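You operate a simulated robot arm through the tools that you are given. There is no shell and no other tool. Be economical: measure what you need, move in short steps, check, and stop when the job is done.

The job below is to be done with a simulated robot arm. You get a single attempt, and the scene is never put back.

Task
Pull mill one's mushroom button out, reset the fault and restart at 400 rpm.
Fine: turn the speed down before Start; no new fault; leave the other controls as they are.
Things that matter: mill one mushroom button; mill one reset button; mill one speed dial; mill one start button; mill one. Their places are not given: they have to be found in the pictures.

The check looks at the end state, three seconds after you hand in, the way a careful person would. Anything else that was tipped, shoved, dropped, spilled or broken makes it a failure.

Robot
A 7-joint arm with a two-finger parallel gripper, fixed in place. Base frame: the origin is at the foot of the arm, x ahead of it, y to its left, z up. Lengths are in cm, angles in degrees, forces in N, time in s.
With the tool pointing down near the work surface it reaches from about 16 to 66 cm from the base axis. Its first joint turns from -66.0 to 66.0 degrees. Payload 2.4 kg.
The TCP is the grasp point between the finger pads, 3 cm short of the fingertips. In the tool frame z runs along the fingers and y along their closing line. Largest opening 9.4 cm; finger width 2.8, thickness 1; the body of the gripper, 5 by 9.6 cm, starts 5.5 cm behind the TCP.
Orientation is told as [roll, pitch, yaw] about the base's x, y, z axes, in that order, counted from this pose: with the fingers straight down and closing along the base's y, the tool's x points along the base's -x, its y along +y and its z along -z.

Tools
- The arm moves only by the tool move_arm. Its argument "commands" is text: rows parted by semicolons, each of 7 numbers parted by spaces: the finger opening in cm, from 0 to 9.4, then the shift along the base's x, y, z in units of 20 mm (1.0 is 20 mm), then the turn, a rotation vector about the base's x, y, z in units of 4 degrees (1.0 is 4 degrees). In form: grip dx dy dz wx wy wz; .... A call has 1 to 12 rows; each row shifts and turns the commanded pose from where the row before left it. A call with a number of a shift or a turn outside -1 to 1 is refused whole. Rows are played at 5 a second. More than 5 cm and 8.6 degrees between two rows, or a gripper value outside its range, and nothing of the call is played. A pose out of reach is approached as far as the arm can. The call stops where the force on the tool passes 70 N (or 10 N more than at its start, if that is more) or the arm is blocked; 0.2 s more then pass. The fingers move at their own pace (about 15.3 cm/s each) and stop on an object; they squeeze with about 32 N. The grip force told is the motor's: it shows also when the fingers shut on nothing. Time passes only in rows, and 0.2 s behind the last, so rows that do not move let the fingers close. The reply holds the time, the measured pose of the TCP, the force on the tool along the base axes, the opening and the grip force, in the units named above and with some noise.
- Cameras (640 x 400 px; columns grow to the right, rows downward): "scene" is fixed at [4.93, 47.67, 146.09]; the picture's right is [-0.68, -0.73, 0.00], its down [-0.31, 0.29, -0.91] and it looks along [0.66, -0.62, -0.42] (base axes); focal length 324 px, centre (320, 200). "wrist" rides on the gripper at [-3.7, 0, -5.8] in the tool frame; the picture's right is [0.00, -1.00, 0.00], its down [0.97, 0.00, -0.24] and it looks along [0.24, 0.00, 0.97] (tool axes); focal length 218 px, centre (320, 200).
- camera(camera): a new picture of that camera. It takes no simulated time.
- point_at(camera, pixels): for up to 12 pixels [column, row] of the newest picture of that camera ("zoom" is the newest enlarged one), the place [x, y, z] in the base frame of the surface seen there, good to about 0.2 cm. It takes no simulated time.
- zoom(camera, box): a new picture of the part [left, top, right, bottom] of that camera's present view, enlarged. It takes no simulated time.
- close_job(): hands the job in; it is judged then, once.

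Keep the steps short. Do not move on a guess: measure, check each grasp and each placing, and mend mistakes. In all there are 80 turns and 46 pictures (those below and enlarged ones count). Leave the gripper open and the arm clear of the work at the hand-in unless told otherwise, and finish with a single line.

The tools are called by a JSON object that holds its "method" and its "body". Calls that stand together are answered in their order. move_arm: Moves the arm, as the interface text tells. Its arguments: {"type":"object","properties":{"commands":{"type":"string"}},"required":["commands"]} The other tools are called the same way: camera (camera) takes a picture; point_at (camera, pixels) gives the place of the surface under pixels of a picture; zoom (camera, box) takes an enlarged picture of a part of a camera's view; close_job () hands the job in.

At the start:

```text
t: 0.0
tool_pos: [29.69, 18.34, 134.26]
ee_rot: [0.1, -0.1, 0.0]
wrist_force: [0.3, -1.1, 0.9]
gripper_width: 9.41
grasp_force: 0.0
```

scene: 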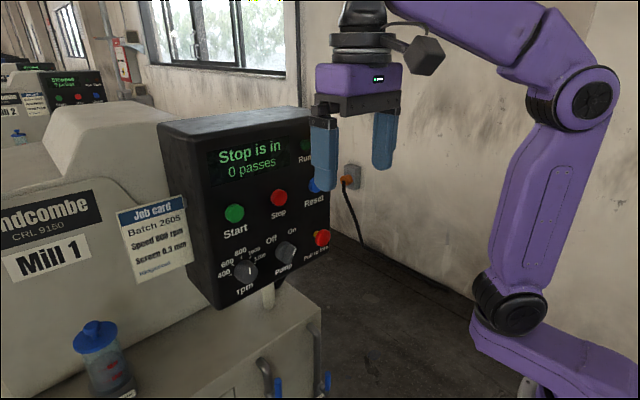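
wrist: 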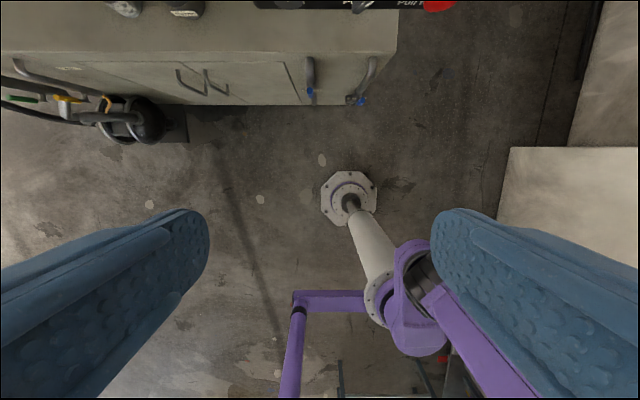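

I see the Mill 1 panel around (160-330, 110-310) with its display reading "Stop is in". I'll enlarge the panel to read it.

{"method": "zoom", "body": {"camera": "scene", "box": [150, 100, 350, 310]}}

{"method": "zoom", "body": {"camera": "scene", "box": [200, 210, 340, 300]}}

```text
1.90 times, centred on (250, 205) of scene
```

zoom: 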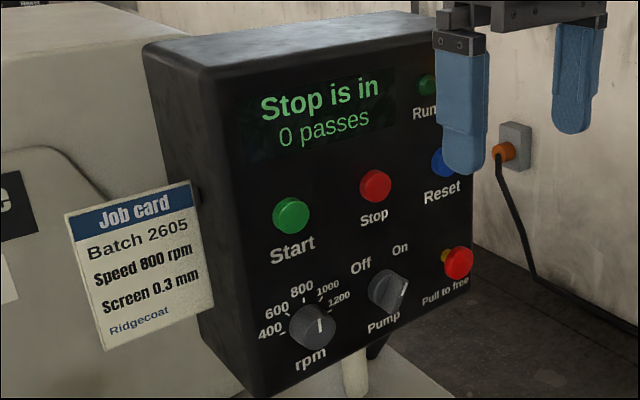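

```text
4.44 times, centred on (270, 255) of scene
```

zoom: 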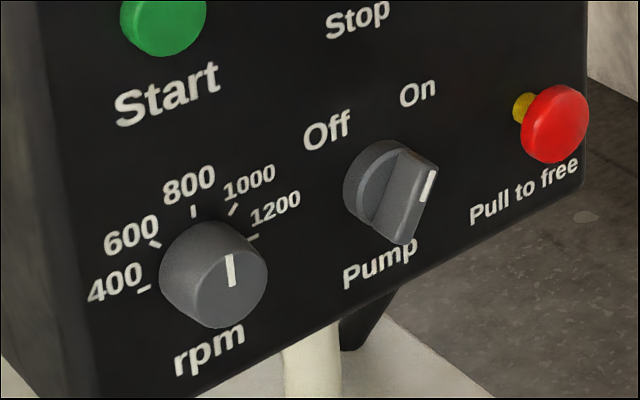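

The rpm dial, pump switch and mushroom button are all visible. Next I'll measure their places in this enlargement.

{"method": "point_at", "body": {"camera": "zoom", "pixels": [[555, 125], [524, 107], [213, 275], [230, 270], [140, 290], [155, 245], [193, 210], [233, 210], [253, 238], [180, 250], [405, 190], [465, 260]]}}

{"method": "point_at", "body": {"camera": "scene", "pixels": [[235, 212], [279, 198], [313, 185], [305, 146], [190, 140], [215, 300], [230, 230], [322, 238], [285, 250], [250, 300], [160, 122], [265, 230]]}}

```text
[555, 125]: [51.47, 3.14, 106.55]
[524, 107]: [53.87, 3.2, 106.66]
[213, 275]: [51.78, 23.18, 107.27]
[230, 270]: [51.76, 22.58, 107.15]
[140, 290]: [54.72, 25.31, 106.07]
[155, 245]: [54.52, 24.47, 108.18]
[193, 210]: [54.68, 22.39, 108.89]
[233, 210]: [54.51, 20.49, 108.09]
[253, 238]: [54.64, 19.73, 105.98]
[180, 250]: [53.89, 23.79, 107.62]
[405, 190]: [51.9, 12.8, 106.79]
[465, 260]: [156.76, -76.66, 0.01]
```

```text
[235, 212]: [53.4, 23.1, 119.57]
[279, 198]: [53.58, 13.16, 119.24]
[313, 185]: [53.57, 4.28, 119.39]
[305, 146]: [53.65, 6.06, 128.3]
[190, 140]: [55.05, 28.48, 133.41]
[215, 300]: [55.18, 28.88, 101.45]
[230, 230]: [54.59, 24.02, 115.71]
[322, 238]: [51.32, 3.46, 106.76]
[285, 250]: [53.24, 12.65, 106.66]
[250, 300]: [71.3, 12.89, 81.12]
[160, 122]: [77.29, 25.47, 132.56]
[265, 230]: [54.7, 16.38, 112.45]
```

The panel is a vertical plane at x ≈ 54.6 facing the robot (-x). Mushroom is at y≈3.2, z≈106.6. Reset is at y≈4.3, z≈119.4. Start is at y≈23, z≈119.5. The dial is at y≈22.5, z≈106. I'll pitch the tool to point along +x, in free space well short of the panel.

{"method": "move_arm", "body": {"commands": "9.4 0.3 -0.2 -0.4 0 -1 0;9.4 0.3 -0.2 -0.4 0 -1 0;9.4 0.3 -0.2 -0.4 0 -1 0;9.4 0.3 -0.2 -0.4 0 -1 0;9.4 0.3 -0.2 -0.4 0 -1 0;9.4 0.3 -0.2 -0.4 0 -1 0;9.4 0.3 -0.2 -0.4 0 -1 0;9.4 0.3 -0.2 -0.4 0 -1 0;9.4 0.3 -0.2 -0.4 0 -1 0;9.4 0.3 -0.2 -0.4 0 -1 0;9.4 0.3 -0.2 -0.4 0 -1 0"}}

```text
t: 2.4
tool_pos: [36.23, 13.98, 125.4]
ee_rot: [-0.1, -44.0, 0.0]
wrist_force: [1.1, 0.2, -0.1]
gripper_width: 9.38
grasp_force: 0.0
```

Pitch is at -44° and moving cleanly. I'll finish the turn to -90°.

{"method": "move_arm", "body": {"commands": "9.4 0.1 -0.1 -0.5 0 -1 0;9.4 0.1 -0.1 -0.5 0 -1 0;9.4 0.1 -0.1 -0.5 0 -1 0;9.4 0.1 -0.1 -0.5 0 -1 0;9.4 0.1 -0.1 -0.5 0 -1 0;9.4 0.1 -0.1 -0.5 0 -1 0;9.4 0.1 -0.1 -0.5 0 -1 0;9.4 0.1 -0.1 -0.5 0 -1 0;9.4 0.1 -0.1 -0.5 0 -1 0;9.4 0.1 -0.1 -0.5 0 -1 0;9.4 0.1 -0.1 -0.5 0 -1 0;9.4 0 0 0 0 -0.5 0"}}

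{"method": "camera", "body": {"camera": "wrist"}}

```text
t: 5.0
tool_pos: [38.9, 11.7, 115.64]
ee_rot: [-2.6, -83.0, 1.5]
wrist_force: [-0.3, -0.3, 0.4]
gripper_width: 9.39
grasp_force: 0.1
out of reach, approached as far as the arm can: row 5, 6, 7
```

```text
41 pictures are left
```

wrist: 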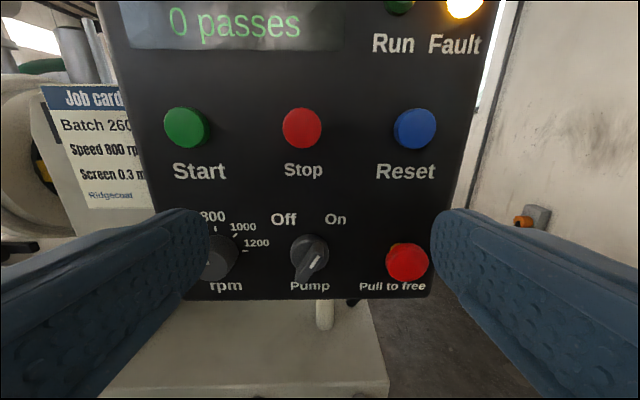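

The panel is in front of the tool, but the pose lags the command. I'll hold a moment to see whether it settles at -90°.

{"method": "move_arm", "body": {"commands": "9.4 0 0 0 0 0 0;9.4 0 0 0 0 0 0;9.4 0 0 0 0 0 0"}}

```text
t: 5.8
tool_pos: [39.03, 11.75, 115.65]
ee_rot: [-3.2, -82.9, 1.7]
wrist_force: [-0.8, 0.8, 0.8]
gripper_width: 9.41
grasp_force: 0.2
```

It settled at pitch -83° with about 1.5° of heading error, because some rows were cut by reach. I'll correct the orientation while moving in front of the mushroom (y 3.2, z 106.6), still clear at x≈41.

{"method": "move_arm", "body": {"commands": "9.4 0.2 -0.7 -0.75 0 0 0;9.4 0.2 -0.7 -0.75 0 0 0;9.4 0.2 -0.7 -0.75 0 0 0;9.4 0.2 -0.7 -0.75 0 0 0;9.4 0.2 -0.7 -0.75 0 -0.9 0.2;9.4 0 -0.7 -0.75 0 -0.9 0.2;9.4 0 0 0 0 0 0"}}

{"method": "camera", "body": {"camera": "wrist"}}

```text
t: 7.4
tool_pos: [42.25, 5.35, 109.77]
ee_rot: [-87.3, -89.5, 87.4]
wrist_force: [0.3, -0.2, -0.1]
gripper_width: 9.39
grasp_force: 0.1
out of reach, approached as far as the arm can: row 5, 6
```

```text
40 pictures are left
```

wrist: 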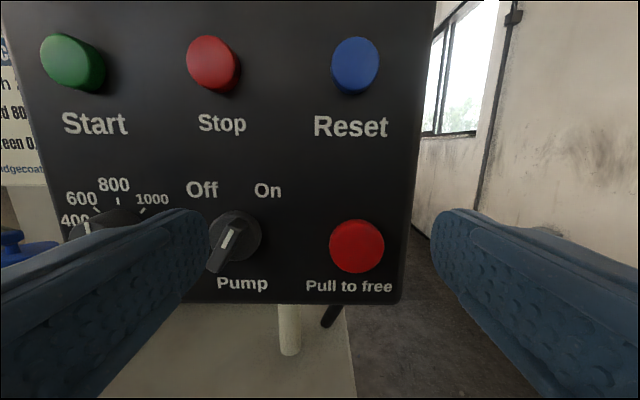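

The tool is now level (pitch -89.5°). I'll measure the controls precisely from this view.

{"method": "point_at", "body": {"camera": "wrist", "pixels": [[357, 246], [332, 246], [382, 246], [357, 222], [357, 271], [355, 65], [235, 237], [118, 202], [66, 66], [94, 211], [141, 211]]}}

{"method": "zoom", "body": {"camera": "wrist", "box": [40, 150, 200, 250]}}

```text
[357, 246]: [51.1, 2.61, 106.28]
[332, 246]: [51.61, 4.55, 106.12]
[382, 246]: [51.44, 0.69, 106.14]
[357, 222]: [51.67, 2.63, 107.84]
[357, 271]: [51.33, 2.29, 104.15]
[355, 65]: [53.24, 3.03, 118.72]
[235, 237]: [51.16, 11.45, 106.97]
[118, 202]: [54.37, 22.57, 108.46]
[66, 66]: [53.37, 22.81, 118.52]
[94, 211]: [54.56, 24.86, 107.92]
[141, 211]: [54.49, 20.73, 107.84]
```

```text
4.00 times, centred on (120, 200) of wrist
```

zoom: 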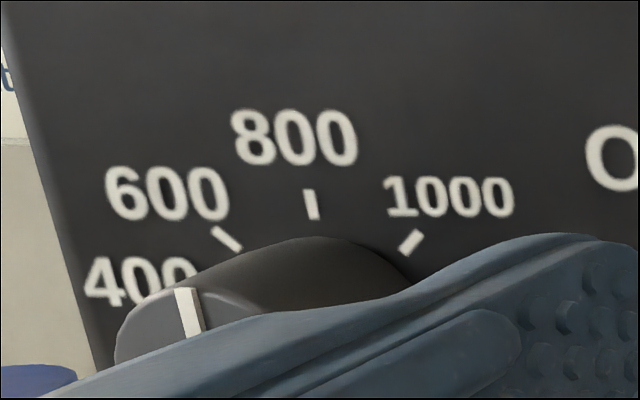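

Mushroom cap centre is about y 2.75, z 106.1, with radius ~1.95 and its front at x 51.1. I'll line up first with the opening narrowed to 7 cm, keeping clear of the pump switch, then verify.

{"method": "move_arm", "body": {"commands": "7 0 -0.65 -0.9 0 0 0;7 0 -0.65 -0.9 0 0 0;7 0.5 0 0 0 0 0;7 0.5 0 0 0 0 0;7 0 0 0 0 0 0"}}

{"method": "camera", "body": {"camera": "wrist"}}

```text
t: 8.6
tool_pos: [45.09, 5.11, 109.84]
ee_rot: [-102.4, -89.6, 102.8]
wrist_force: [0.2, -0.3, -0.5]
gripper_width: 6.99
grasp_force: 0.0
out of reach, approached as far as the arm can: row 1, 2
```

```text
38 pictures are left
```

wrist: 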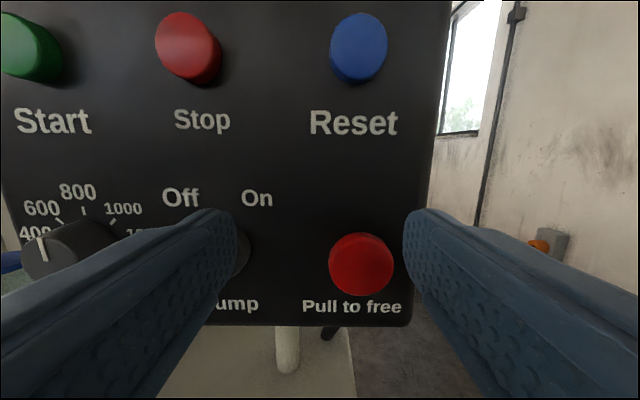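

The lateral rows were refused at that x because the wrist is folded there. Further out at x 45 (tips at 48, still short of the cap at 51) I'll try again to go down and right.

{"method": "move_arm", "body": {"commands": "7 0 -0.4 -0.6 0 0 0;7 0 -0.4 -0.6 0 0 0;7 0 -0.35 -0.6 0 0 0;7 0 0 0 0 0 0"}}

```text
t: 9.6
tool_pos: [45.95, 4.75, 108.92]
ee_rot: [-87.3, -89.4, 87.5]
wrist_force: [-0.5, -0.6, -0.5]
gripper_width: 6.99
grasp_force: 0.0
out of reach, approached as far as the arm can: row 1, 2, 3
```

The wrist limit keeps the level tool from going low. I'll tip the fingers about 12° downward, which unfolds the wrist, then go down and right.

{"method": "move_arm", "body": {"commands": "7 0 0 0 0 1 0;7 0 0 0 0 1 0;7 0 0 0 0 1 0;7 0 -0.5 -0.4 0 0 0;7 0 -0.5 -0.4 0 0 0;7 0 0 -0.4 0 0 0;7 0 0 0 0 0 0"}}

{"method": "camera", "body": {"camera": "wrist"}}

```text
t: 11.2
tool_pos: [45.88, 2.57, 106.46]
ee_rot: [-1.2, -78.1, 1.7]
wrist_force: [0.4, 0.6, 0.9]
gripper_width: 6.99
grasp_force: 0.2
```

```text
37 pictures are left
```

wrist: 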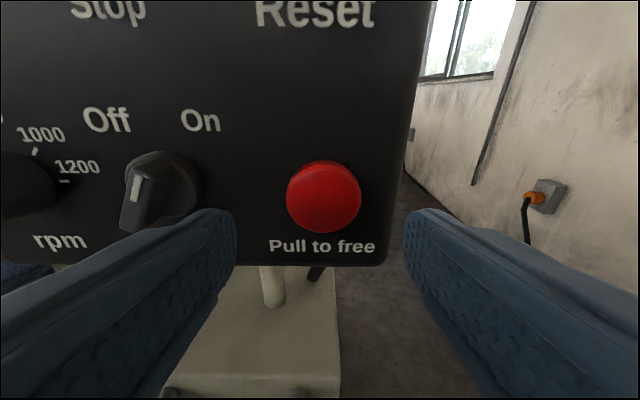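

Now y 2.57, z 106.46, and the cap at (323, 197) sits between the fingers. I'll advance about 4.7 cm so the pads straddle the cap while the tips stay ~0.8 cm off the panel.

{"method": "move_arm", "body": {"commands": "7 0.6 0.05 0 0 0 0;7 0.6 0.05 0 0 0 0;7 0.6 0 0 0 0 0;7 0.55 0 0 0 0 0;7 0 0 0 0 0 0"}}

{"method": "camera", "body": {"camera": "wrist"}}

{"method": "camera", "body": {"camera": "scene"}}

```text
t: 12.4
tool_pos: [50.74, 2.93, 106.4]
ee_rot: [-1.2, -78.1, 1.7]
wrist_force: [0.0, 0.4, 0.5]
gripper_width: 7.01
grasp_force: 0.1
```

```text
36 pictures are left
```

wrist: 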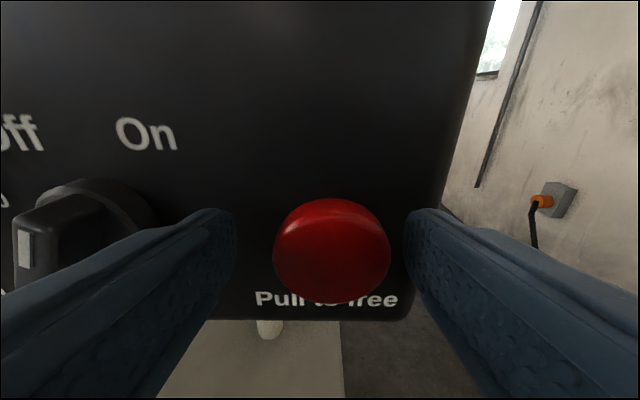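

```text
35 pictures are left
```

scene: 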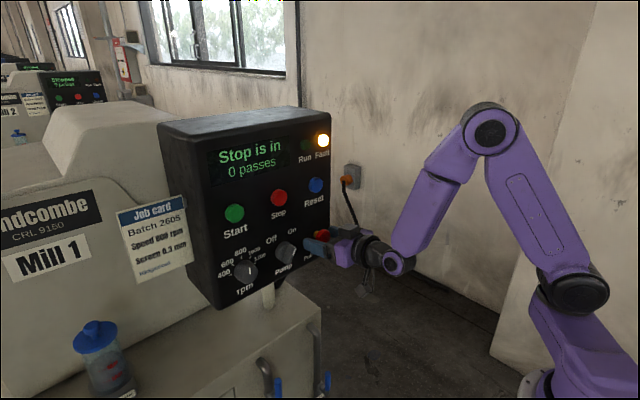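

The cap sits slightly right of centre (column 332). I'll shift 0.3 cm and close the fingers.

{"method": "move_arm", "body": {"commands": "7 0 -0.15 0 0 0 0;3 0 0 0 0 0 0;3 0 0 0 0 0 0;3 0 0 0 0 0 0"}}

{"method": "camera", "body": {"camera": "wrist"}}

```text
t: 13.4
tool_pos: [50.52, 2.46, 106.43]
ee_rot: [-1.3, -77.9, 1.5]
wrist_force: [-0.8, -3.4, -0.9]
gripper_width: 4.16
grasp_force: 45.0
```

```text
34 pictures are left
```

wrist: 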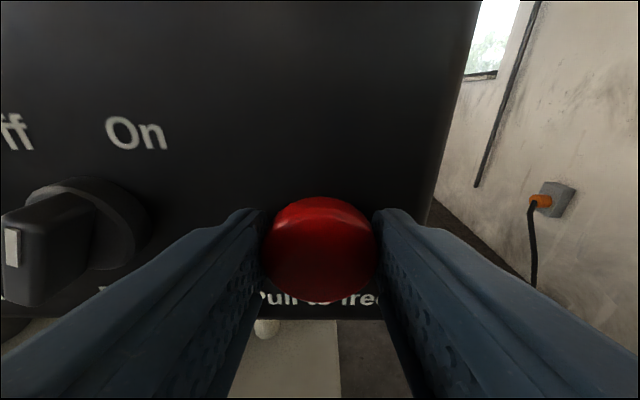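

Cap gripped (opening 4.16 cm, 45 N). Now I'll pull straight out in small steps.

{"method": "move_arm", "body": {"commands": "3 -0.2 0 0 0 0 0;3 -0.2 0 0 0 0 0;3 -0.2 0 0 0 0 0;3 -0.2 0 0 0 0 0;3 0 0 0 0 0 0"}}

{"method": "zoom", "body": {"camera": "scene", "box": [150, 100, 350, 310]}}

```text
t: 14.6
tool_pos: [49.09, 2.45, 106.54]
ee_rot: [-0.9, -78.4, 1.0]
wrist_force: [36.5, -7.3, -5.6]
gripper_width: 4.13
grasp_force: 44.6
```

```text
1.90 times, centred on (250, 205) of scene
```

zoom: 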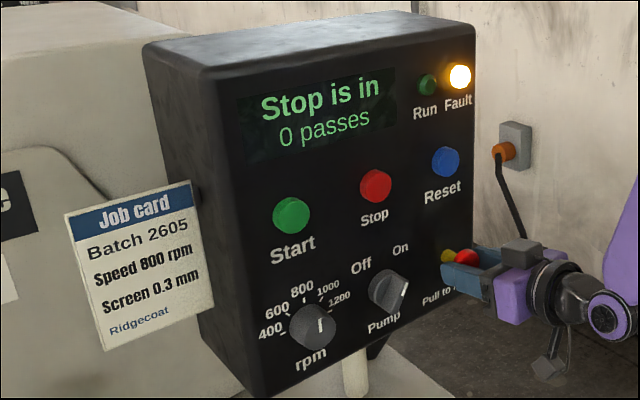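

The cap has moved about 1.4 cm with a 36 N pull, but the display still says "Stop is in". I'll pull a little further.

{"method": "move_arm", "body": {"commands": "3 -0.15 0 0 0 0 0;3 -0.15 0 0 0 0 0;3 0 0 0 0 0 0"}}

{"method": "zoom", "body": {"camera": "scene", "box": [200, 120, 360, 280]}}

```text
t: 15.4
tool_pos: [48.62, 2.52, 106.57]
ee_rot: [-0.7, -78.4, 0.9]
wrist_force: [37.0, -7.9, 3.3]
gripper_width: 4.17
grasp_force: 45.0
```

```text
2.50 times, centred on (280, 200) of scene
```

zoom: 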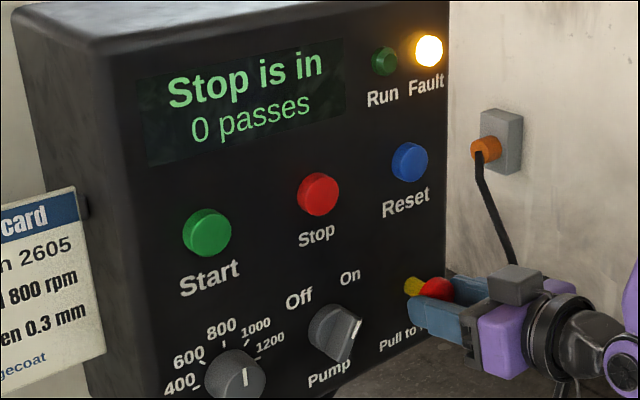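

The force stays constant at 37 N, so the pads may be slipping on the cap. I'll measure where the cap front is now.

{"method": "point_at", "body": {"camera": "zoom", "pixels": [[440, 288], [430, 282], [411, 285], [416, 315]]}}

{"method": "camera", "body": {"camera": "wrist"}}

```text
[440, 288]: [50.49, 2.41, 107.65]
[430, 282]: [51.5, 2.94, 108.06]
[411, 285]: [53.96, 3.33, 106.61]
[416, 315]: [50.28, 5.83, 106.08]
```

```text
31 pictures are left
```

wrist: 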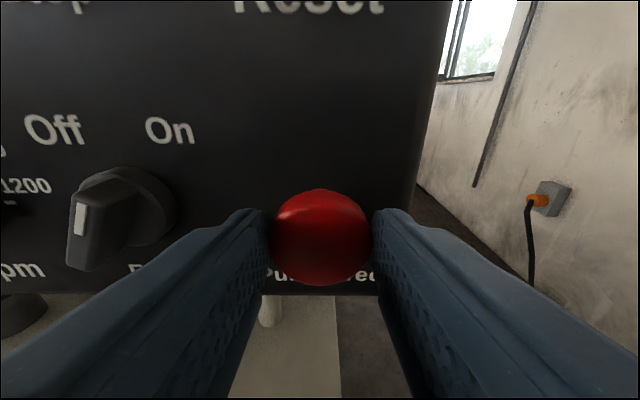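

The cap front moved to x≈50.3 from ~51.1, but the pads slipped about a centimetre and now hold only by their tips. I'll ease the grip and see whether the button stays out.

{"method": "move_arm", "body": {"commands": "5.5 0 0 0 0 0 0;5.5 0 0 0 0 0 0;5.5 0 0 0 0 0 0"}}

{"method": "zoom", "body": {"camera": "scene", "box": [270, 200, 350, 270]}}

```text
t: 16.2
tool_pos: [48.32, 2.61, 106.43]
ee_rot: [-1.4, -78.0, 1.8]
wrist_force: [-0.2, -0.1, 0.1]
gripper_width: 5.5
grasp_force: 0.0
```

```text
5.71 times, centred on (310, 235) of scene
```

zoom: 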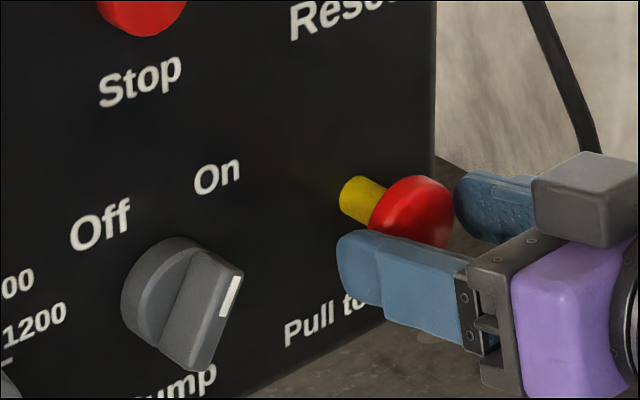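

The yellow neck shows longer now and the cap stayed out after release. I'll check the display.

{"method": "zoom", "body": {"camera": "scene", "box": [200, 120, 340, 280]}}

{"method": "point_at", "body": {"camera": "zoom", "pixels": [[497, 288], [520, 290], [520, 300]]}}

```text
2.50 times, centred on (270, 200) of scene
```

zoom: 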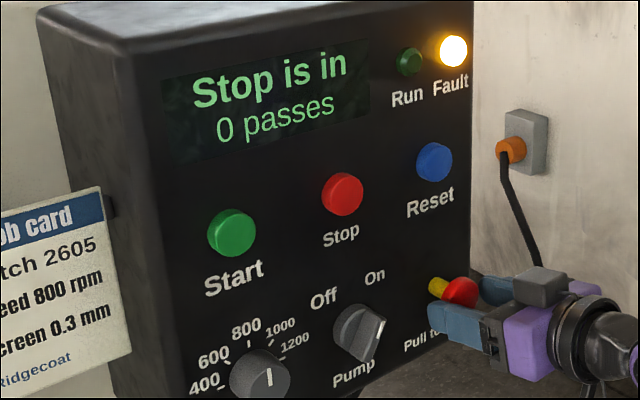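

```text
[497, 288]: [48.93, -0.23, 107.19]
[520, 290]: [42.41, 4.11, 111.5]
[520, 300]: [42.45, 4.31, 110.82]
```

It's still reported as in, so it's only partly out. I'll advance again, grip deeper, and pull on.

{"method": "move_arm", "body": {"commands": "6 0 0 0 0 0 0;6 0.5 0 0 0 0 0;6 0.6 0 0 0 0 0;6 0 0 0 0 0 0;2 0 0 0 0 0 0;2 0 0 0 0 0 0;2 0 0 0 0 0 0"}}

{"method": "move_arm", "body": {"commands": "2 -0.15 0 0 0 0 0;2 -0.15 0 0 0 0 0;2 -0.15 0 0 0 0 0;2 -0.15 0 0 0 0 0;2 -0.15 0 0 0 0 0;2 0 0 0 0 0 0"}}

{"method": "zoom", "body": {"camera": "scene", "box": [200, 120, 340, 280]}}

```text
t: 17.8
tool_pos: [50.63, 2.61, 106.43]
ee_rot: [-1.4, -78.0, 1.6]
wrist_force: [4.2, -2.0, -1.9]
gripper_width: 4.32
grasp_force: 44.5
```

```text
t: 19.2
tool_pos: [49.26, 2.41, 106.63]
ee_rot: [-0.8, -78.3, 1.1]
wrist_force: [35.4, -4.0, -2.8]
gripper_width: 4.15
grasp_force: 45.1
```

```text
2.50 times, centred on (270, 200) of scene
```

zoom: 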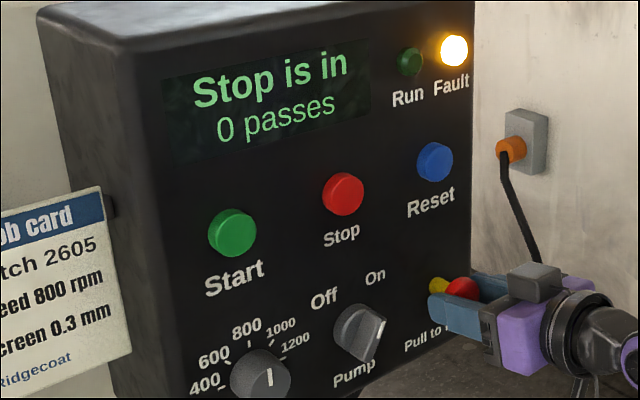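

It slips at ~36 N again. It may be at its end stop. I'll release, back off, and compare the cap position.

{"method": "move_arm", "body": {"commands": "6.5 0 0 0 0 0 0;6.5 0 0 0 0 0 0;6.5 -0.7 0 0 0 0 0;6.5 -0.8 0 0 0 0 0;6.5 -0.8 0 0 0 0 0;6.5 0 0 0 0 0 0"}}

{"method": "zoom", "body": {"camera": "scene", "box": [200, 210, 340, 300]}}

{"method": "camera", "body": {"camera": "wrist"}}

{"method": "point_at", "body": {"camera": "zoom", "pixels": [[555, 130], [565, 130], [570, 120], [560, 140], [524, 107]]}}

```text
t: 20.6
tool_pos: [44.47, 2.5, 106.51]
ee_rot: [-1.3, -78.1, 1.6]
wrist_force: [0.5, 0.3, -0.3]
gripper_width: 6.52
grasp_force: 0.0
```

```text
4.44 times, centred on (270, 255) of scene
```

zoom: 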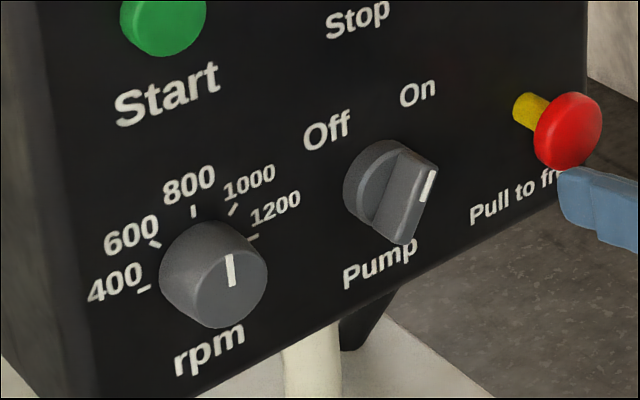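

```text
26 pictures are left
```

wrist: 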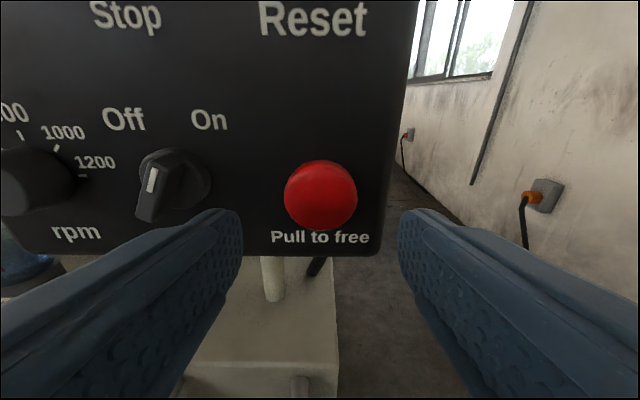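

```text
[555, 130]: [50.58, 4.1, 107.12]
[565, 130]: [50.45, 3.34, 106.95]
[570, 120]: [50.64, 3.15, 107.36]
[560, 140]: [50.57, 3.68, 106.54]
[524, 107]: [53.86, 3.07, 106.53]
```

The cap stays firmly out by about 0.9 cm, so it is pulled to its stop and the message is probably latched until reset. Next I'll close the fingers and rise to Reset (y≈3.1, z≈118.8), levelling the tool.

{"method": "move_arm", "body": {"commands": "6.5 0 0 0.9 0 0 0;4 0 0 0.9 0 0 0;2 0 0 0.9 0 0 0;0 0 0.1 0.9 0 0 0;0 0 0.2 0.9 0 0 0;0 0 0 0.9 0 0 0;0 0 0 0.75 0 0 0;0 0 0 0 0 -1 0;0 0 0 0 0 -1 0;0 0 0 0 0 -0.9 0;0 0 0 0 0 0 0"}}

{"method": "camera", "body": {"camera": "wrist"}}

```text
t: 23.0
tool_pos: [44.55, 3.13, 118.75]
ee_rot: [-52.2, -89.6, 52.4]
wrist_force: [0.3, 0.7, 0.6]
gripper_width: 0.01
grasp_force: 32.0
```

```text
25 pictures are left
```

wrist: 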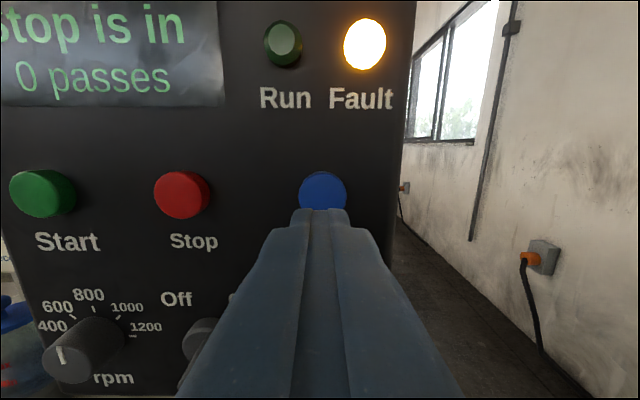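

The fingertips line up with Reset. I'll advance to just short of the button.

{"method": "move_arm", "body": {"commands": "0 0.8 0 0 0 0 0;0 0.8 0 0 0 0 0;0 0.8 0 0 0 0 0;0 0 0 0 0 0 0"}}

{"method": "camera", "body": {"camera": "wrist"}}

{"method": "point_at", "body": {"camera": "wrist", "pixels": [[320, 165], [300, 180], [340, 180], [320, 150]]}}

```text
t: 24.0
tool_pos: [49.15, 3.22, 118.74]
ee_rot: [-45.3, -89.5, 45.6]
wrist_force: [0.0, 0.4, -0.5]
gripper_width: 0.0
grasp_force: 31.9
```

```text
24 pictures are left
```

wrist: 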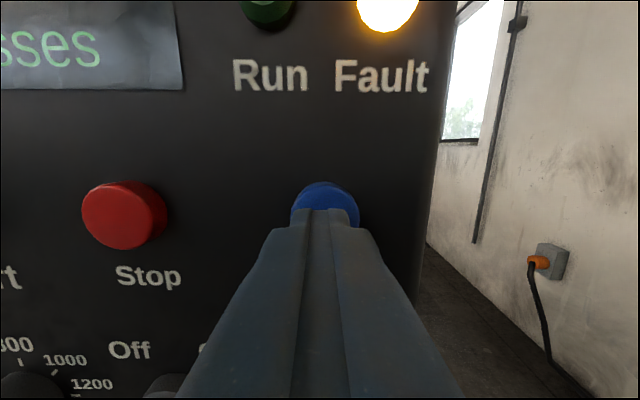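

```text
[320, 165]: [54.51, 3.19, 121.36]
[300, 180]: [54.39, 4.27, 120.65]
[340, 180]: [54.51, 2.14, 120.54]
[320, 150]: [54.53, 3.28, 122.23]
```

The fingertips are at x≈52.15 and the button front is at ≈53.2. I'll press in small steps, then back off at once.

{"method": "move_arm", "body": {"commands": "0 0.3 0 0 0 0 0;0 0.2 0 0 0 0 0;0 0.15 0 0 0 0 0;0 0.15 0 0 0 0 0;0 0 0 0 0 0 0"}}

{"method": "zoom", "body": {"camera": "scene", "box": [200, 120, 340, 280]}}

```text
t: 25.2
tool_pos: [50.87, 3.2, 118.82]
ee_rot: [-48.5, -89.5, 49.0]
wrist_force: [-9.4, 0.6, 1.8]
gripper_width: 0.0
grasp_force: 32.1
```

```text
2.50 times, centred on (270, 200) of scene
```

zoom: 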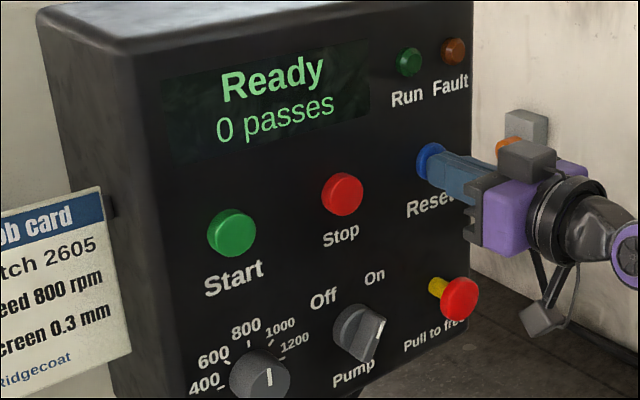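

"Ready", and the fault light is out. I'll back straight off, then move across at x≈46 toward the dial at y≈22.5.

{"method": "move_arm", "body": {"commands": "0 -0.8 0 0 0 0 0;0 -0.8 0 0 0 0 0;0 -0.6 0.2 0 0 0 0;0 0 1 0 0 0 0;2 0 1 0 0 0 0;3 0 1 0 0 0 0;4 0 1 0 0 0 0;5 0 1 0 0 0 0;6 0 1 0 0 0 0;6 0 1 -0.5 0 0 0;6 0 1 -0.5 0 0 0;6 0 0.9 -0.5 0 0 0"}}

{"method": "camera", "body": {"camera": "wrist"}}

```text
t: 27.8
tool_pos: [46.67, 21.31, 115.83]
ee_rot: [-48.1, -89.7, 48.3]
wrist_force: [0.4, 0.3, 0.6]
gripper_width: 6.01
grasp_force: 0.2
```

```text
22 pictures are left
```

wrist: 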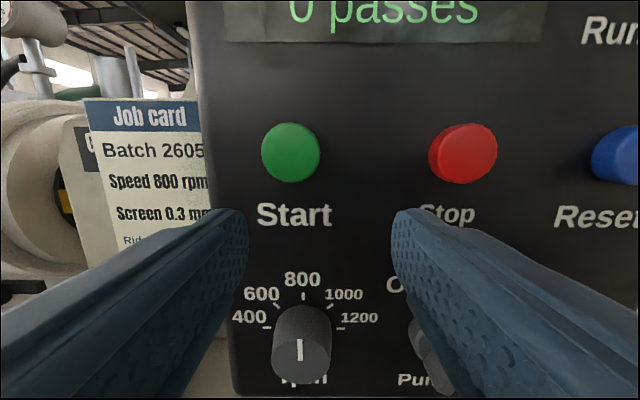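

The dial pointer is at 800. I'll go down level to the dial height and see how low the level tool gets.

{"method": "move_arm", "body": {"commands": "6 0 0.25 -0.8 0 0 0;6 0 0.25 -0.8 0 0 0;6 0 0 -0.8 0 0 0;6 0 0 -0.8 0 0 0;6 0 0 -0.8 0 0 0;6 0 0 -0.85 0 0 0;6 0 0 0 0 0 0"}}

{"method": "camera", "body": {"camera": "wrist"}}

```text
t: 29.4
tool_pos: [46.6, 22.35, 106.0]
ee_rot: [-46.2, -89.6, 46.5]
wrist_force: [0.2, -0.8, -0.3]
gripper_width: 5.99
grasp_force: 0.1
```

```text
21 pictures are left
```

wrist: 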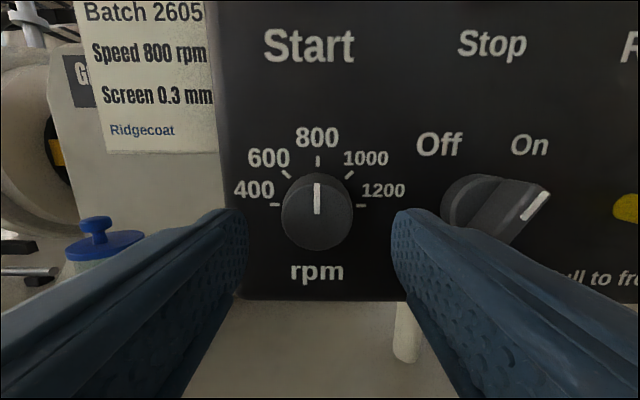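

The level tool reaches here. I'll measure the knob and ticks.

{"method": "point_at", "body": {"camera": "wrist", "pixels": [[317, 210], [288, 210], [346, 210], [317, 235], [317, 160], [275, 205], [361, 205], [470, 205], [447, 205]]}}

```text
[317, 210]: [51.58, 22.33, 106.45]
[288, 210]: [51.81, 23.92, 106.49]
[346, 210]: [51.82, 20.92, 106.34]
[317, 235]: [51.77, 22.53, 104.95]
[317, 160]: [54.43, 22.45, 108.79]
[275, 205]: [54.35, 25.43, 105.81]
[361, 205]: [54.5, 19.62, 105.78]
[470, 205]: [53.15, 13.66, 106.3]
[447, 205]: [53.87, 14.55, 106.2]
```

Knob axis is y 22.45, z 106.0, with its front at x 51.6 and radius ~1.6. I'll pre-roll the gripper +44° so a single grasp can turn the knob from 800 (up) to 400 (left).

{"method": "move_arm", "body": {"commands": "6 0 0.05 0 1 0 0;6 0 0 0 1 0 0;6 0 0 0 1 0 0;6 0 0 0 1 0 0;6 0 0 0 1 0 0;6 0 0 0 1 0 0;6 0 0 0 1 0 0;6 0 0 0 1 0 0;6 0 0 0 1 0 0;6 0 0 0 1 0 0;6 0 0 0 1 0 0;6 0 0 0 0 0 0"}}

{"method": "camera", "body": {"camera": "wrist"}}

```text
t: 32.0
tool_pos: [49.76, 31.55, 111.59]
ee_rot: [89.7, -46.5, -89.6]
wrist_force: [-0.6, -0.4, 0.4]
gripper_width: 6.0
grasp_force: 0.1
out of reach, approached as far as the arm can: row 5, 6, 7, 8, 9, 10, 11
```

```text
20 pictures are left
```

wrist: 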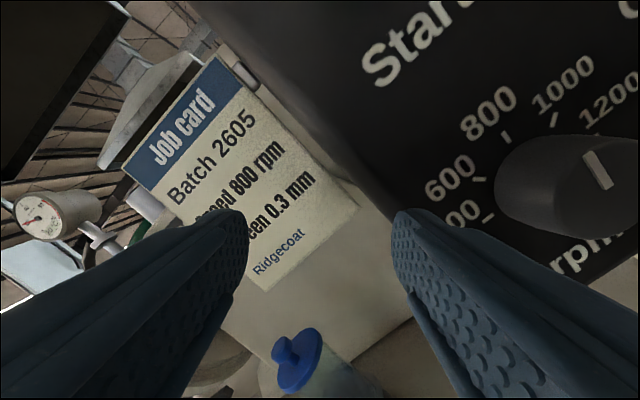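

The +44° roll ran into a joint limit and the arm drifted sideways in free space with no contact force. I'll back away from the panel and undo the roll.

{"method": "move_arm", "body": {"commands": "6 -0.8 0 0 0 0 0;6 -0.8 -0.2 0 -1 0 0;6 0 -0.5 0 -1 0 0;6 0 -0.5 0 -1 0 0;6 0 -0.5 0 -1 0 0;6 0 -0.5 0 -1 0 0;6 0 -0.5 0 -1 0 0;6 0 -0.5 0 -1 0 0;6 0 -0.5 0 -1 0 0;6 0 -0.5 0 -1 0 0;6 0 -0.4 0 -1 0 0;6 0 0 0 -1 0 0"}}

{"method": "camera", "body": {"camera": "scene"}}

```text
t: 34.6
tool_pos: [46.62, 22.71, 111.96]
ee_rot: [-53.7, -89.4, 54.1]
wrist_force: [-0.2, 0.7, 0.0]
gripper_width: 6.0
grasp_force: 0.1
out of reach, approached as far as the arm can: row 1
```

```text
19 pictures are left
```

scene: 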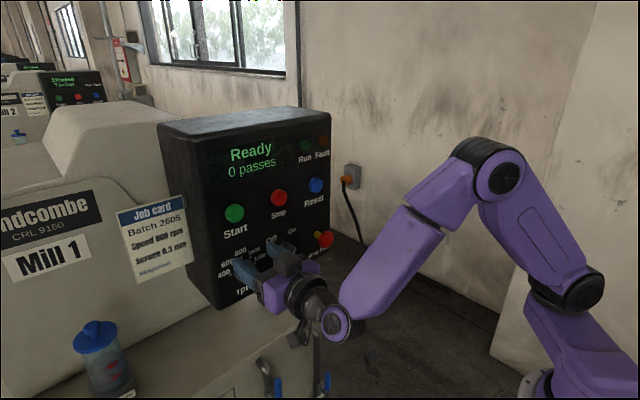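

Everything is intact, and the tool is level and unrolled again. I'll return to dial height and test the negative roll range in short chunks, staying off the panel.

{"method": "move_arm", "body": {"commands": "6 0 -0.05 -1 0 0 0;6 0 -0.05 -1 0 0 0;6 0 0 -1 0 0 0;6 0 0 0 -1 0 0;6 0 0 0 -1 0 0;6 0 0 0 -1 0 0;6 0 0 0 -1 0 0;6 0 0 0 -1 0 0;6 0 0 0 0 0 0"}}

```text
t: 36.6
tool_pos: [46.71, 22.52, 105.94]
ee_rot: [-88.8, -69.6, 89.0]
wrist_force: [-0.8, -0.4, 0.5]
gripper_width: 5.99
grasp_force: 0.0
```

Clean at -20°. I'll continue the free test.

{"method": "move_arm", "body": {"commands": "6 0 0 0 -1 0 0;6 0 0 0 -1 0 0;6 0 0 0 -1 0 0;6 0 0 0 -1 0 0;6 0 0 0 -1 0 0;6 0 0 0 -1 0 0;6 0 0 0 -1 0 0;6 0 0 0 -1 0 0;6 0 0 0 0 0 0"}}

```text
t: 38.6
tool_pos: [46.78, 22.5, 106.0]
ee_rot: [-89.3, -37.6, 89.7]
wrist_force: [0.7, -0.1, -0.2]
gripper_width: 6.0
grasp_force: 0.0
```

Good at -52°. I'll go further to -92°.

{"method": "move_arm", "body": {"commands": "6 0 0 0 -1 0 0;6 0 0 0 -1 0 0;6 0 0 0 -1 0 0;6 0 0 0 -1 0 0;6 0 0 0 -1 0 0;6 0 0 0 -1 0 0;6 0 0 0 -1 0 0;6 0 0 0 -1 0 0;6 0 0 0 -1 0 0;6 0 0 0 -1 0 0;6 0 0 0 0 0 0"}}

```text
t: 41.0
tool_pos: [46.75, 22.68, 105.9]
ee_rot: [-89.7, 2.4, 89.7]
wrist_force: [0.5, -0.9, 0.5]
gripper_width: 5.99
grasp_force: 0.0
```

The full range 0 to -92° works. I'll return to 0° roll before grasping.

{"method": "move_arm", "body": {"commands": "6 0 0 0 1 0 0;6 0 0 0 1 0 0;6 0 0 0 1 0 0;6 0 0 0 1 0 0;6 0 0 0 1 0 0;6 0 0 0 1 0 0;6 0 0 0 1 0 0;6 0 0 0 1 0 0;6 0 0 0 1 0 0;6 0 0 0 1 0 0;6 0 0 0 1 0 0;6 0 0 0 1 0 0"}}

{"method": "move_arm", "body": {"commands": "6 0 0 0 1 0 0;6 0 0 0 1 0 0;6 0 0 0 1 0 0;6 0 0 0 1 0 0;6 0 0 0 1 0 0;6 0 0 0 1 0 0;6 0 0 0 1 0 0;6 0 0 0 1 0 0;6 0 0 0 1 0 0;6 0 0 0 1 0 0;6 0 0 0 1 0 0;6 0 0 0 0 0 0"}}

{"method": "camera", "body": {"camera": "wrist"}}

```text
t: 43.6
tool_pos: [46.65, 22.61, 105.99]
ee_rot: [-89.3, -45.6, 89.6]
wrist_force: [-0.1, -0.7, -0.2]
gripper_width: 6.01
grasp_force: 0.1
```

```text
t: 46.2
tool_pos: [46.64, 22.45, 105.94]
ee_rot: [-38.5, -89.6, 38.9]
wrist_force: [-0.3, -0.9, 0.2]
gripper_width: 5.99
grasp_force: 0.0
```

```text
18 pictures are left
```

wrist: 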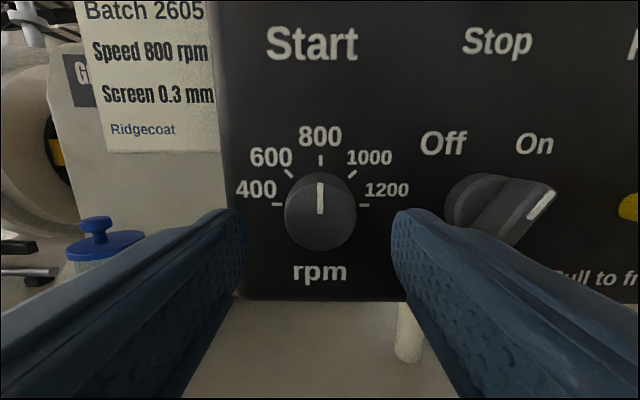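

The dial is centred between the fingers (320, 210). I'll advance 4.2 cm (tips at 53.9, panel at 54.5) and close.

{"method": "move_arm", "body": {"commands": "6 0.7 0 0 0 0 0;6 0.7 0 0 0 0 0;6 0.7 0 0 0 0 0;6 0 0 0 0 0 0;2.5 0 0 0 0 0 0;2.5 0 0 0 0 0 0;2.5 0 0 0 0 0 0"}}

{"method": "camera", "body": {"camera": "wrist"}}

```text
t: 47.8
tool_pos: [50.93, 22.41, 105.81]
ee_rot: [-45.2, -89.5, 45.6]
wrist_force: [3.0, -0.1, -2.0]
gripper_width: 4.06
grasp_force: 45.6
```

```text
17 pictures are left
```

wrist: 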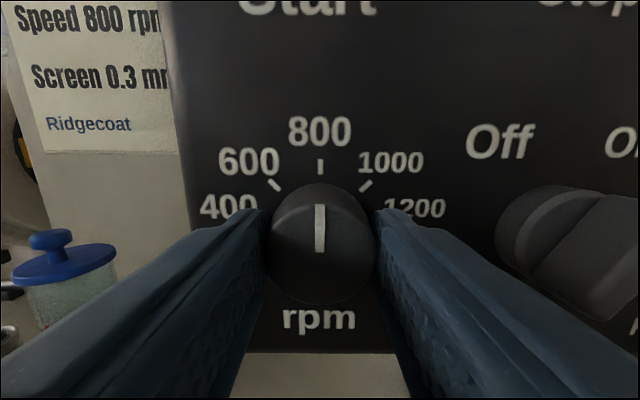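

The knob is gripped (4.06 cm). I'll turn it -x-wise (counterclockwise as seen from the front), first by 44°.

{"method": "move_arm", "body": {"commands": "2.5 0 0 0 -1 0 0;2.5 0 0 0 -1 0 0;2.5 0 0 0 -1 0 0;2.5 0 0 0 -1 0 0;2.5 0 0 0 -1 0 0;2.5 0 0 0 -1 0 0;2.5 0 0 0 -1 0 0;2.5 0 0 0 -1 0 0;2.5 0 0 0 -1 0 0;2.5 0 0 0 -1 0 0;2.5 0 0 0 -1 0 0;2.5 0 0 0 0 0 0"}}

{"method": "camera", "body": {"camera": "wrist"}}

```text
t: 50.4
tool_pos: [50.91, 22.51, 105.93]
ee_rot: [-89.4, -45.7, 89.3]
wrist_force: [-1.7, -4.4, -5.9]
gripper_width: 4.05
grasp_force: 45.3
```

```text
16 pictures are left
```

wrist: 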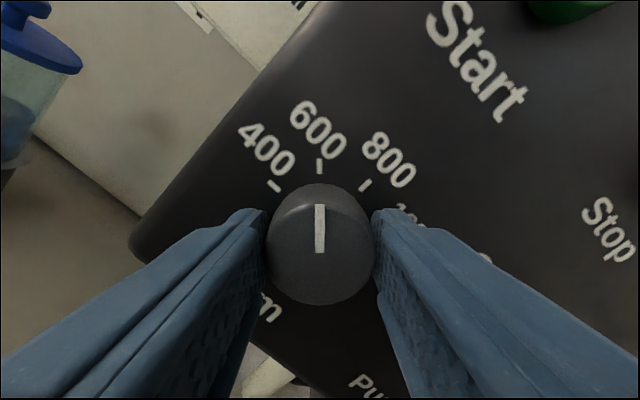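

The knob follows with no slip and the pointer is at 600. I'll turn another 46° to 400.

{"method": "move_arm", "body": {"commands": "2.5 0 0 0 -1 0 0;2.5 0 0 0 -1 0 0;2.5 0 0 0 -1 0 0;2.5 0 0 0 -1 0 0;2.5 0 0 0 -1 0 0;2.5 0 0 0 -1 0 0;2.5 0 0 0 -1 0 0;2.5 0 0 0 -1 0 0;2.5 0 0 0 -1 0 0;2.5 0 0 0 -1 0 0;2.5 0 0 0 -1 0 0;2.5 0 0 0 -0.4 0 0"}}

{"method": "camera", "body": {"camera": "wrist"}}

```text
t: 53.0
tool_pos: [50.84, 22.47, 105.98]
ee_rot: [-89.7, 0.0, 89.6]
wrist_force: [-5.5, -12.7, -3.2]
gripper_width: 4.08
grasp_force: 44.9
```

```text
15 pictures are left
```

wrist: 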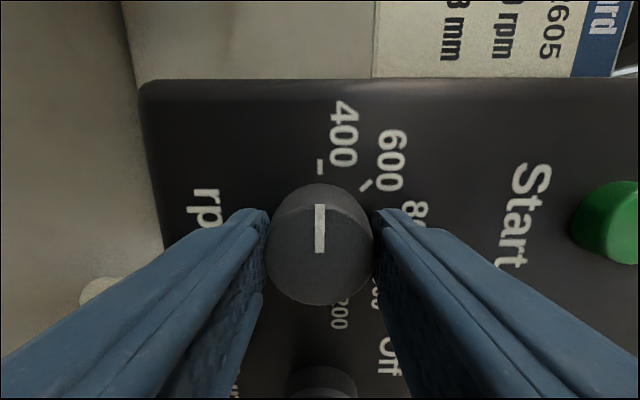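

The pointer is on 400. I'll release, back off 5 cm and confirm from the scene camera.

{"method": "move_arm", "body": {"commands": "6 0 0 0 0 0 0;6 0 0 0 0 0 0;6 -0.8 0 0 0 0 0;6 -0.8 0 0 0 0 0;6 -0.6 0 0 0 0 0;6 0 0 0 0 0 0"}}

{"method": "camera", "body": {"camera": "wrist"}}

```text
t: 54.4
tool_pos: [46.37, 22.45, 106.03]
ee_rot: [-89.7, -0.1, 89.7]
wrist_force: [-0.2, 0.3, -0.3]
gripper_width: 6.02
grasp_force: 0.1
```

```text
14 pictures are left
```

wrist: 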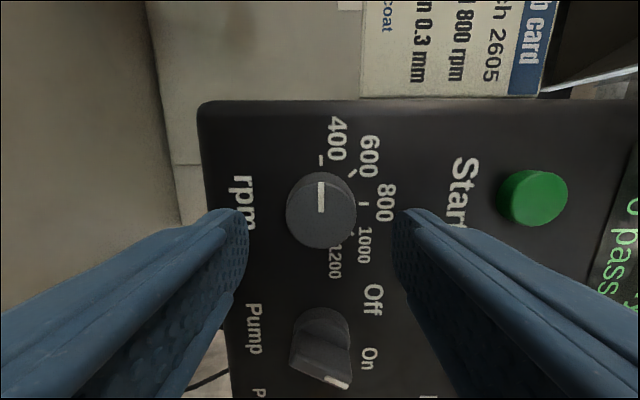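

The dial points exactly to 400 with the fingers free. I'll close the fingers and rise to Start (y≈22.8, z≈118.8), still clear of the panel.

{"method": "move_arm", "body": {"commands": "6 -0.2 0 0 0 0 0;3 0 0 0 0 0 0;0 0 0 0 0 0 0;0 0 0 0.9 0 0 0;0 0 0 0.9 0 0 0;0 0 0 0.9 0 0 0;0 0 0.15 0.9 0 0 0;0 0 0 0.9 0 0 0;0 0 0 0.9 0 0 0;0 0 0 0.95 0 0 0;0 0 0 0 0 0 0"}}

{"method": "camera", "body": {"camera": "wrist"}}

```text
t: 56.8
tool_pos: [46.16, 22.75, 118.61]
ee_rot: [-89.6, 0.0, 89.7]
wrist_force: [-0.7, -0.4, 1.2]
gripper_width: 0.0
grasp_force: 32.2
```

```text
13 pictures are left
```

wrist: 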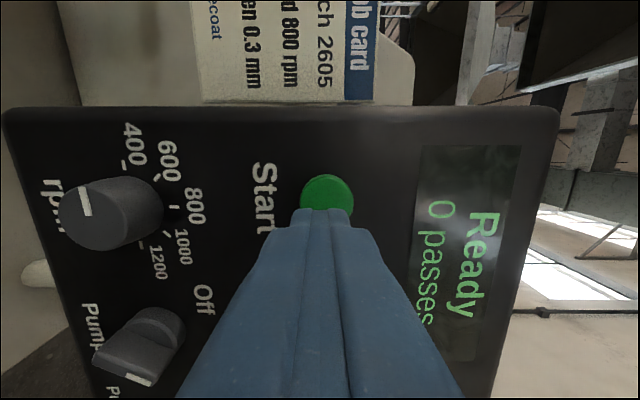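

The fingertips line up with Start. The tips are at x≈49.2 and the button front at ≈53.3. I'll advance and press, ending at the same depth as for Reset (TCP≈50.85).

{"method": "move_arm", "body": {"commands": "0 0.7 0 0 0 0 0;0 0.7 0 0 0 0 0;0 0.3 0 0 0 0 0;0 0.25 0 0 0 0 0;0 0.2 0 0 0 0 0;0 0.2 0 0 0 0 0;0 0 0 0 0 0 0"}}

{"method": "zoom", "body": {"camera": "scene", "box": [150, 100, 350, 310]}}

```text
t: 58.4
tool_pos: [50.75, 22.84, 118.64]
ee_rot: [-89.8, 0.0, 89.7]
wrist_force: [-7.6, -0.9, -1.9]
gripper_width: 0.0
grasp_force: 32.0
```

```text
1.90 times, centred on (250, 205) of scene
```

zoom: 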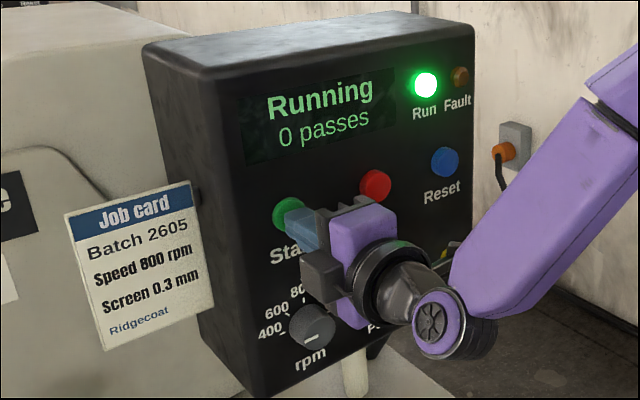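

"Running", and the Run lamp is lit. I'll back straight off, rise a little and open the gripper well clear of the panel.

{"method": "move_arm", "body": {"commands": "0 -0.8 0 0 0 0 0;0 -0.8 0 0 0 0 0;0 -0.8 0 0 0 0 0;0 -0.8 0 0 0 0 0;0 -0.8 0 0.3 0 0 0;4 -0.5 0 0.3 0 0 0;8 0 0 0 0 0 0;8 0 0 0 0 0 0"}}

{"method": "zoom", "body": {"camera": "scene", "box": [150, 100, 350, 310]}}

{"method": "camera", "body": {"camera": "wrist"}}

```text
t: 60.2
tool_pos: [42.04, 22.82, 119.87]
ee_rot: [-89.6, -0.1, 89.7]
wrist_force: [-1.2, -1.0, -0.5]
gripper_width: 8.01
grasp_force: 0.0
```

```text
1.90 times, centred on (250, 205) of scene
```

zoom: 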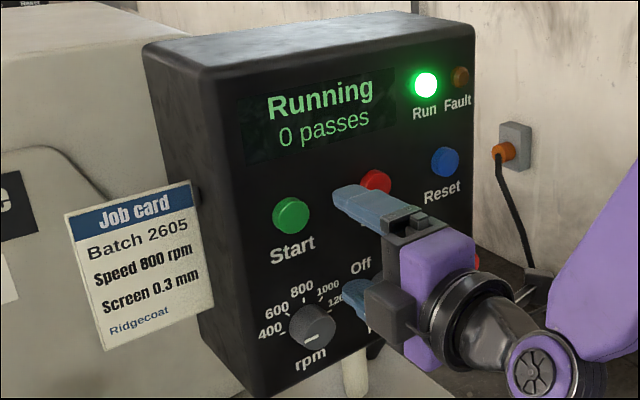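

```text
10 pictures are left
```

wrist: 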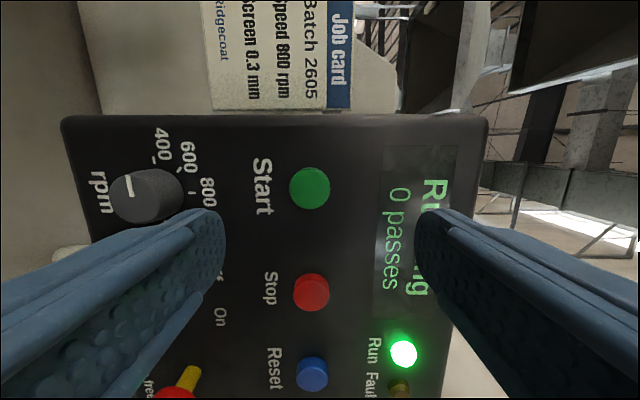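

The mill shows "Running", the Run lamp is lit, Fault is dark and the mushroom is out. The dial is at 400, the pump switch was not touched, and the arm is clear with the gripper open. Handing in.

{"method": "close_job", "body": {}}

```text
The job is handed in.
```

Mill one's mushroom button is pulled out, the fault is reset, the dial was turned down to 400 rpm before Start, and the mill is running with no new fault.
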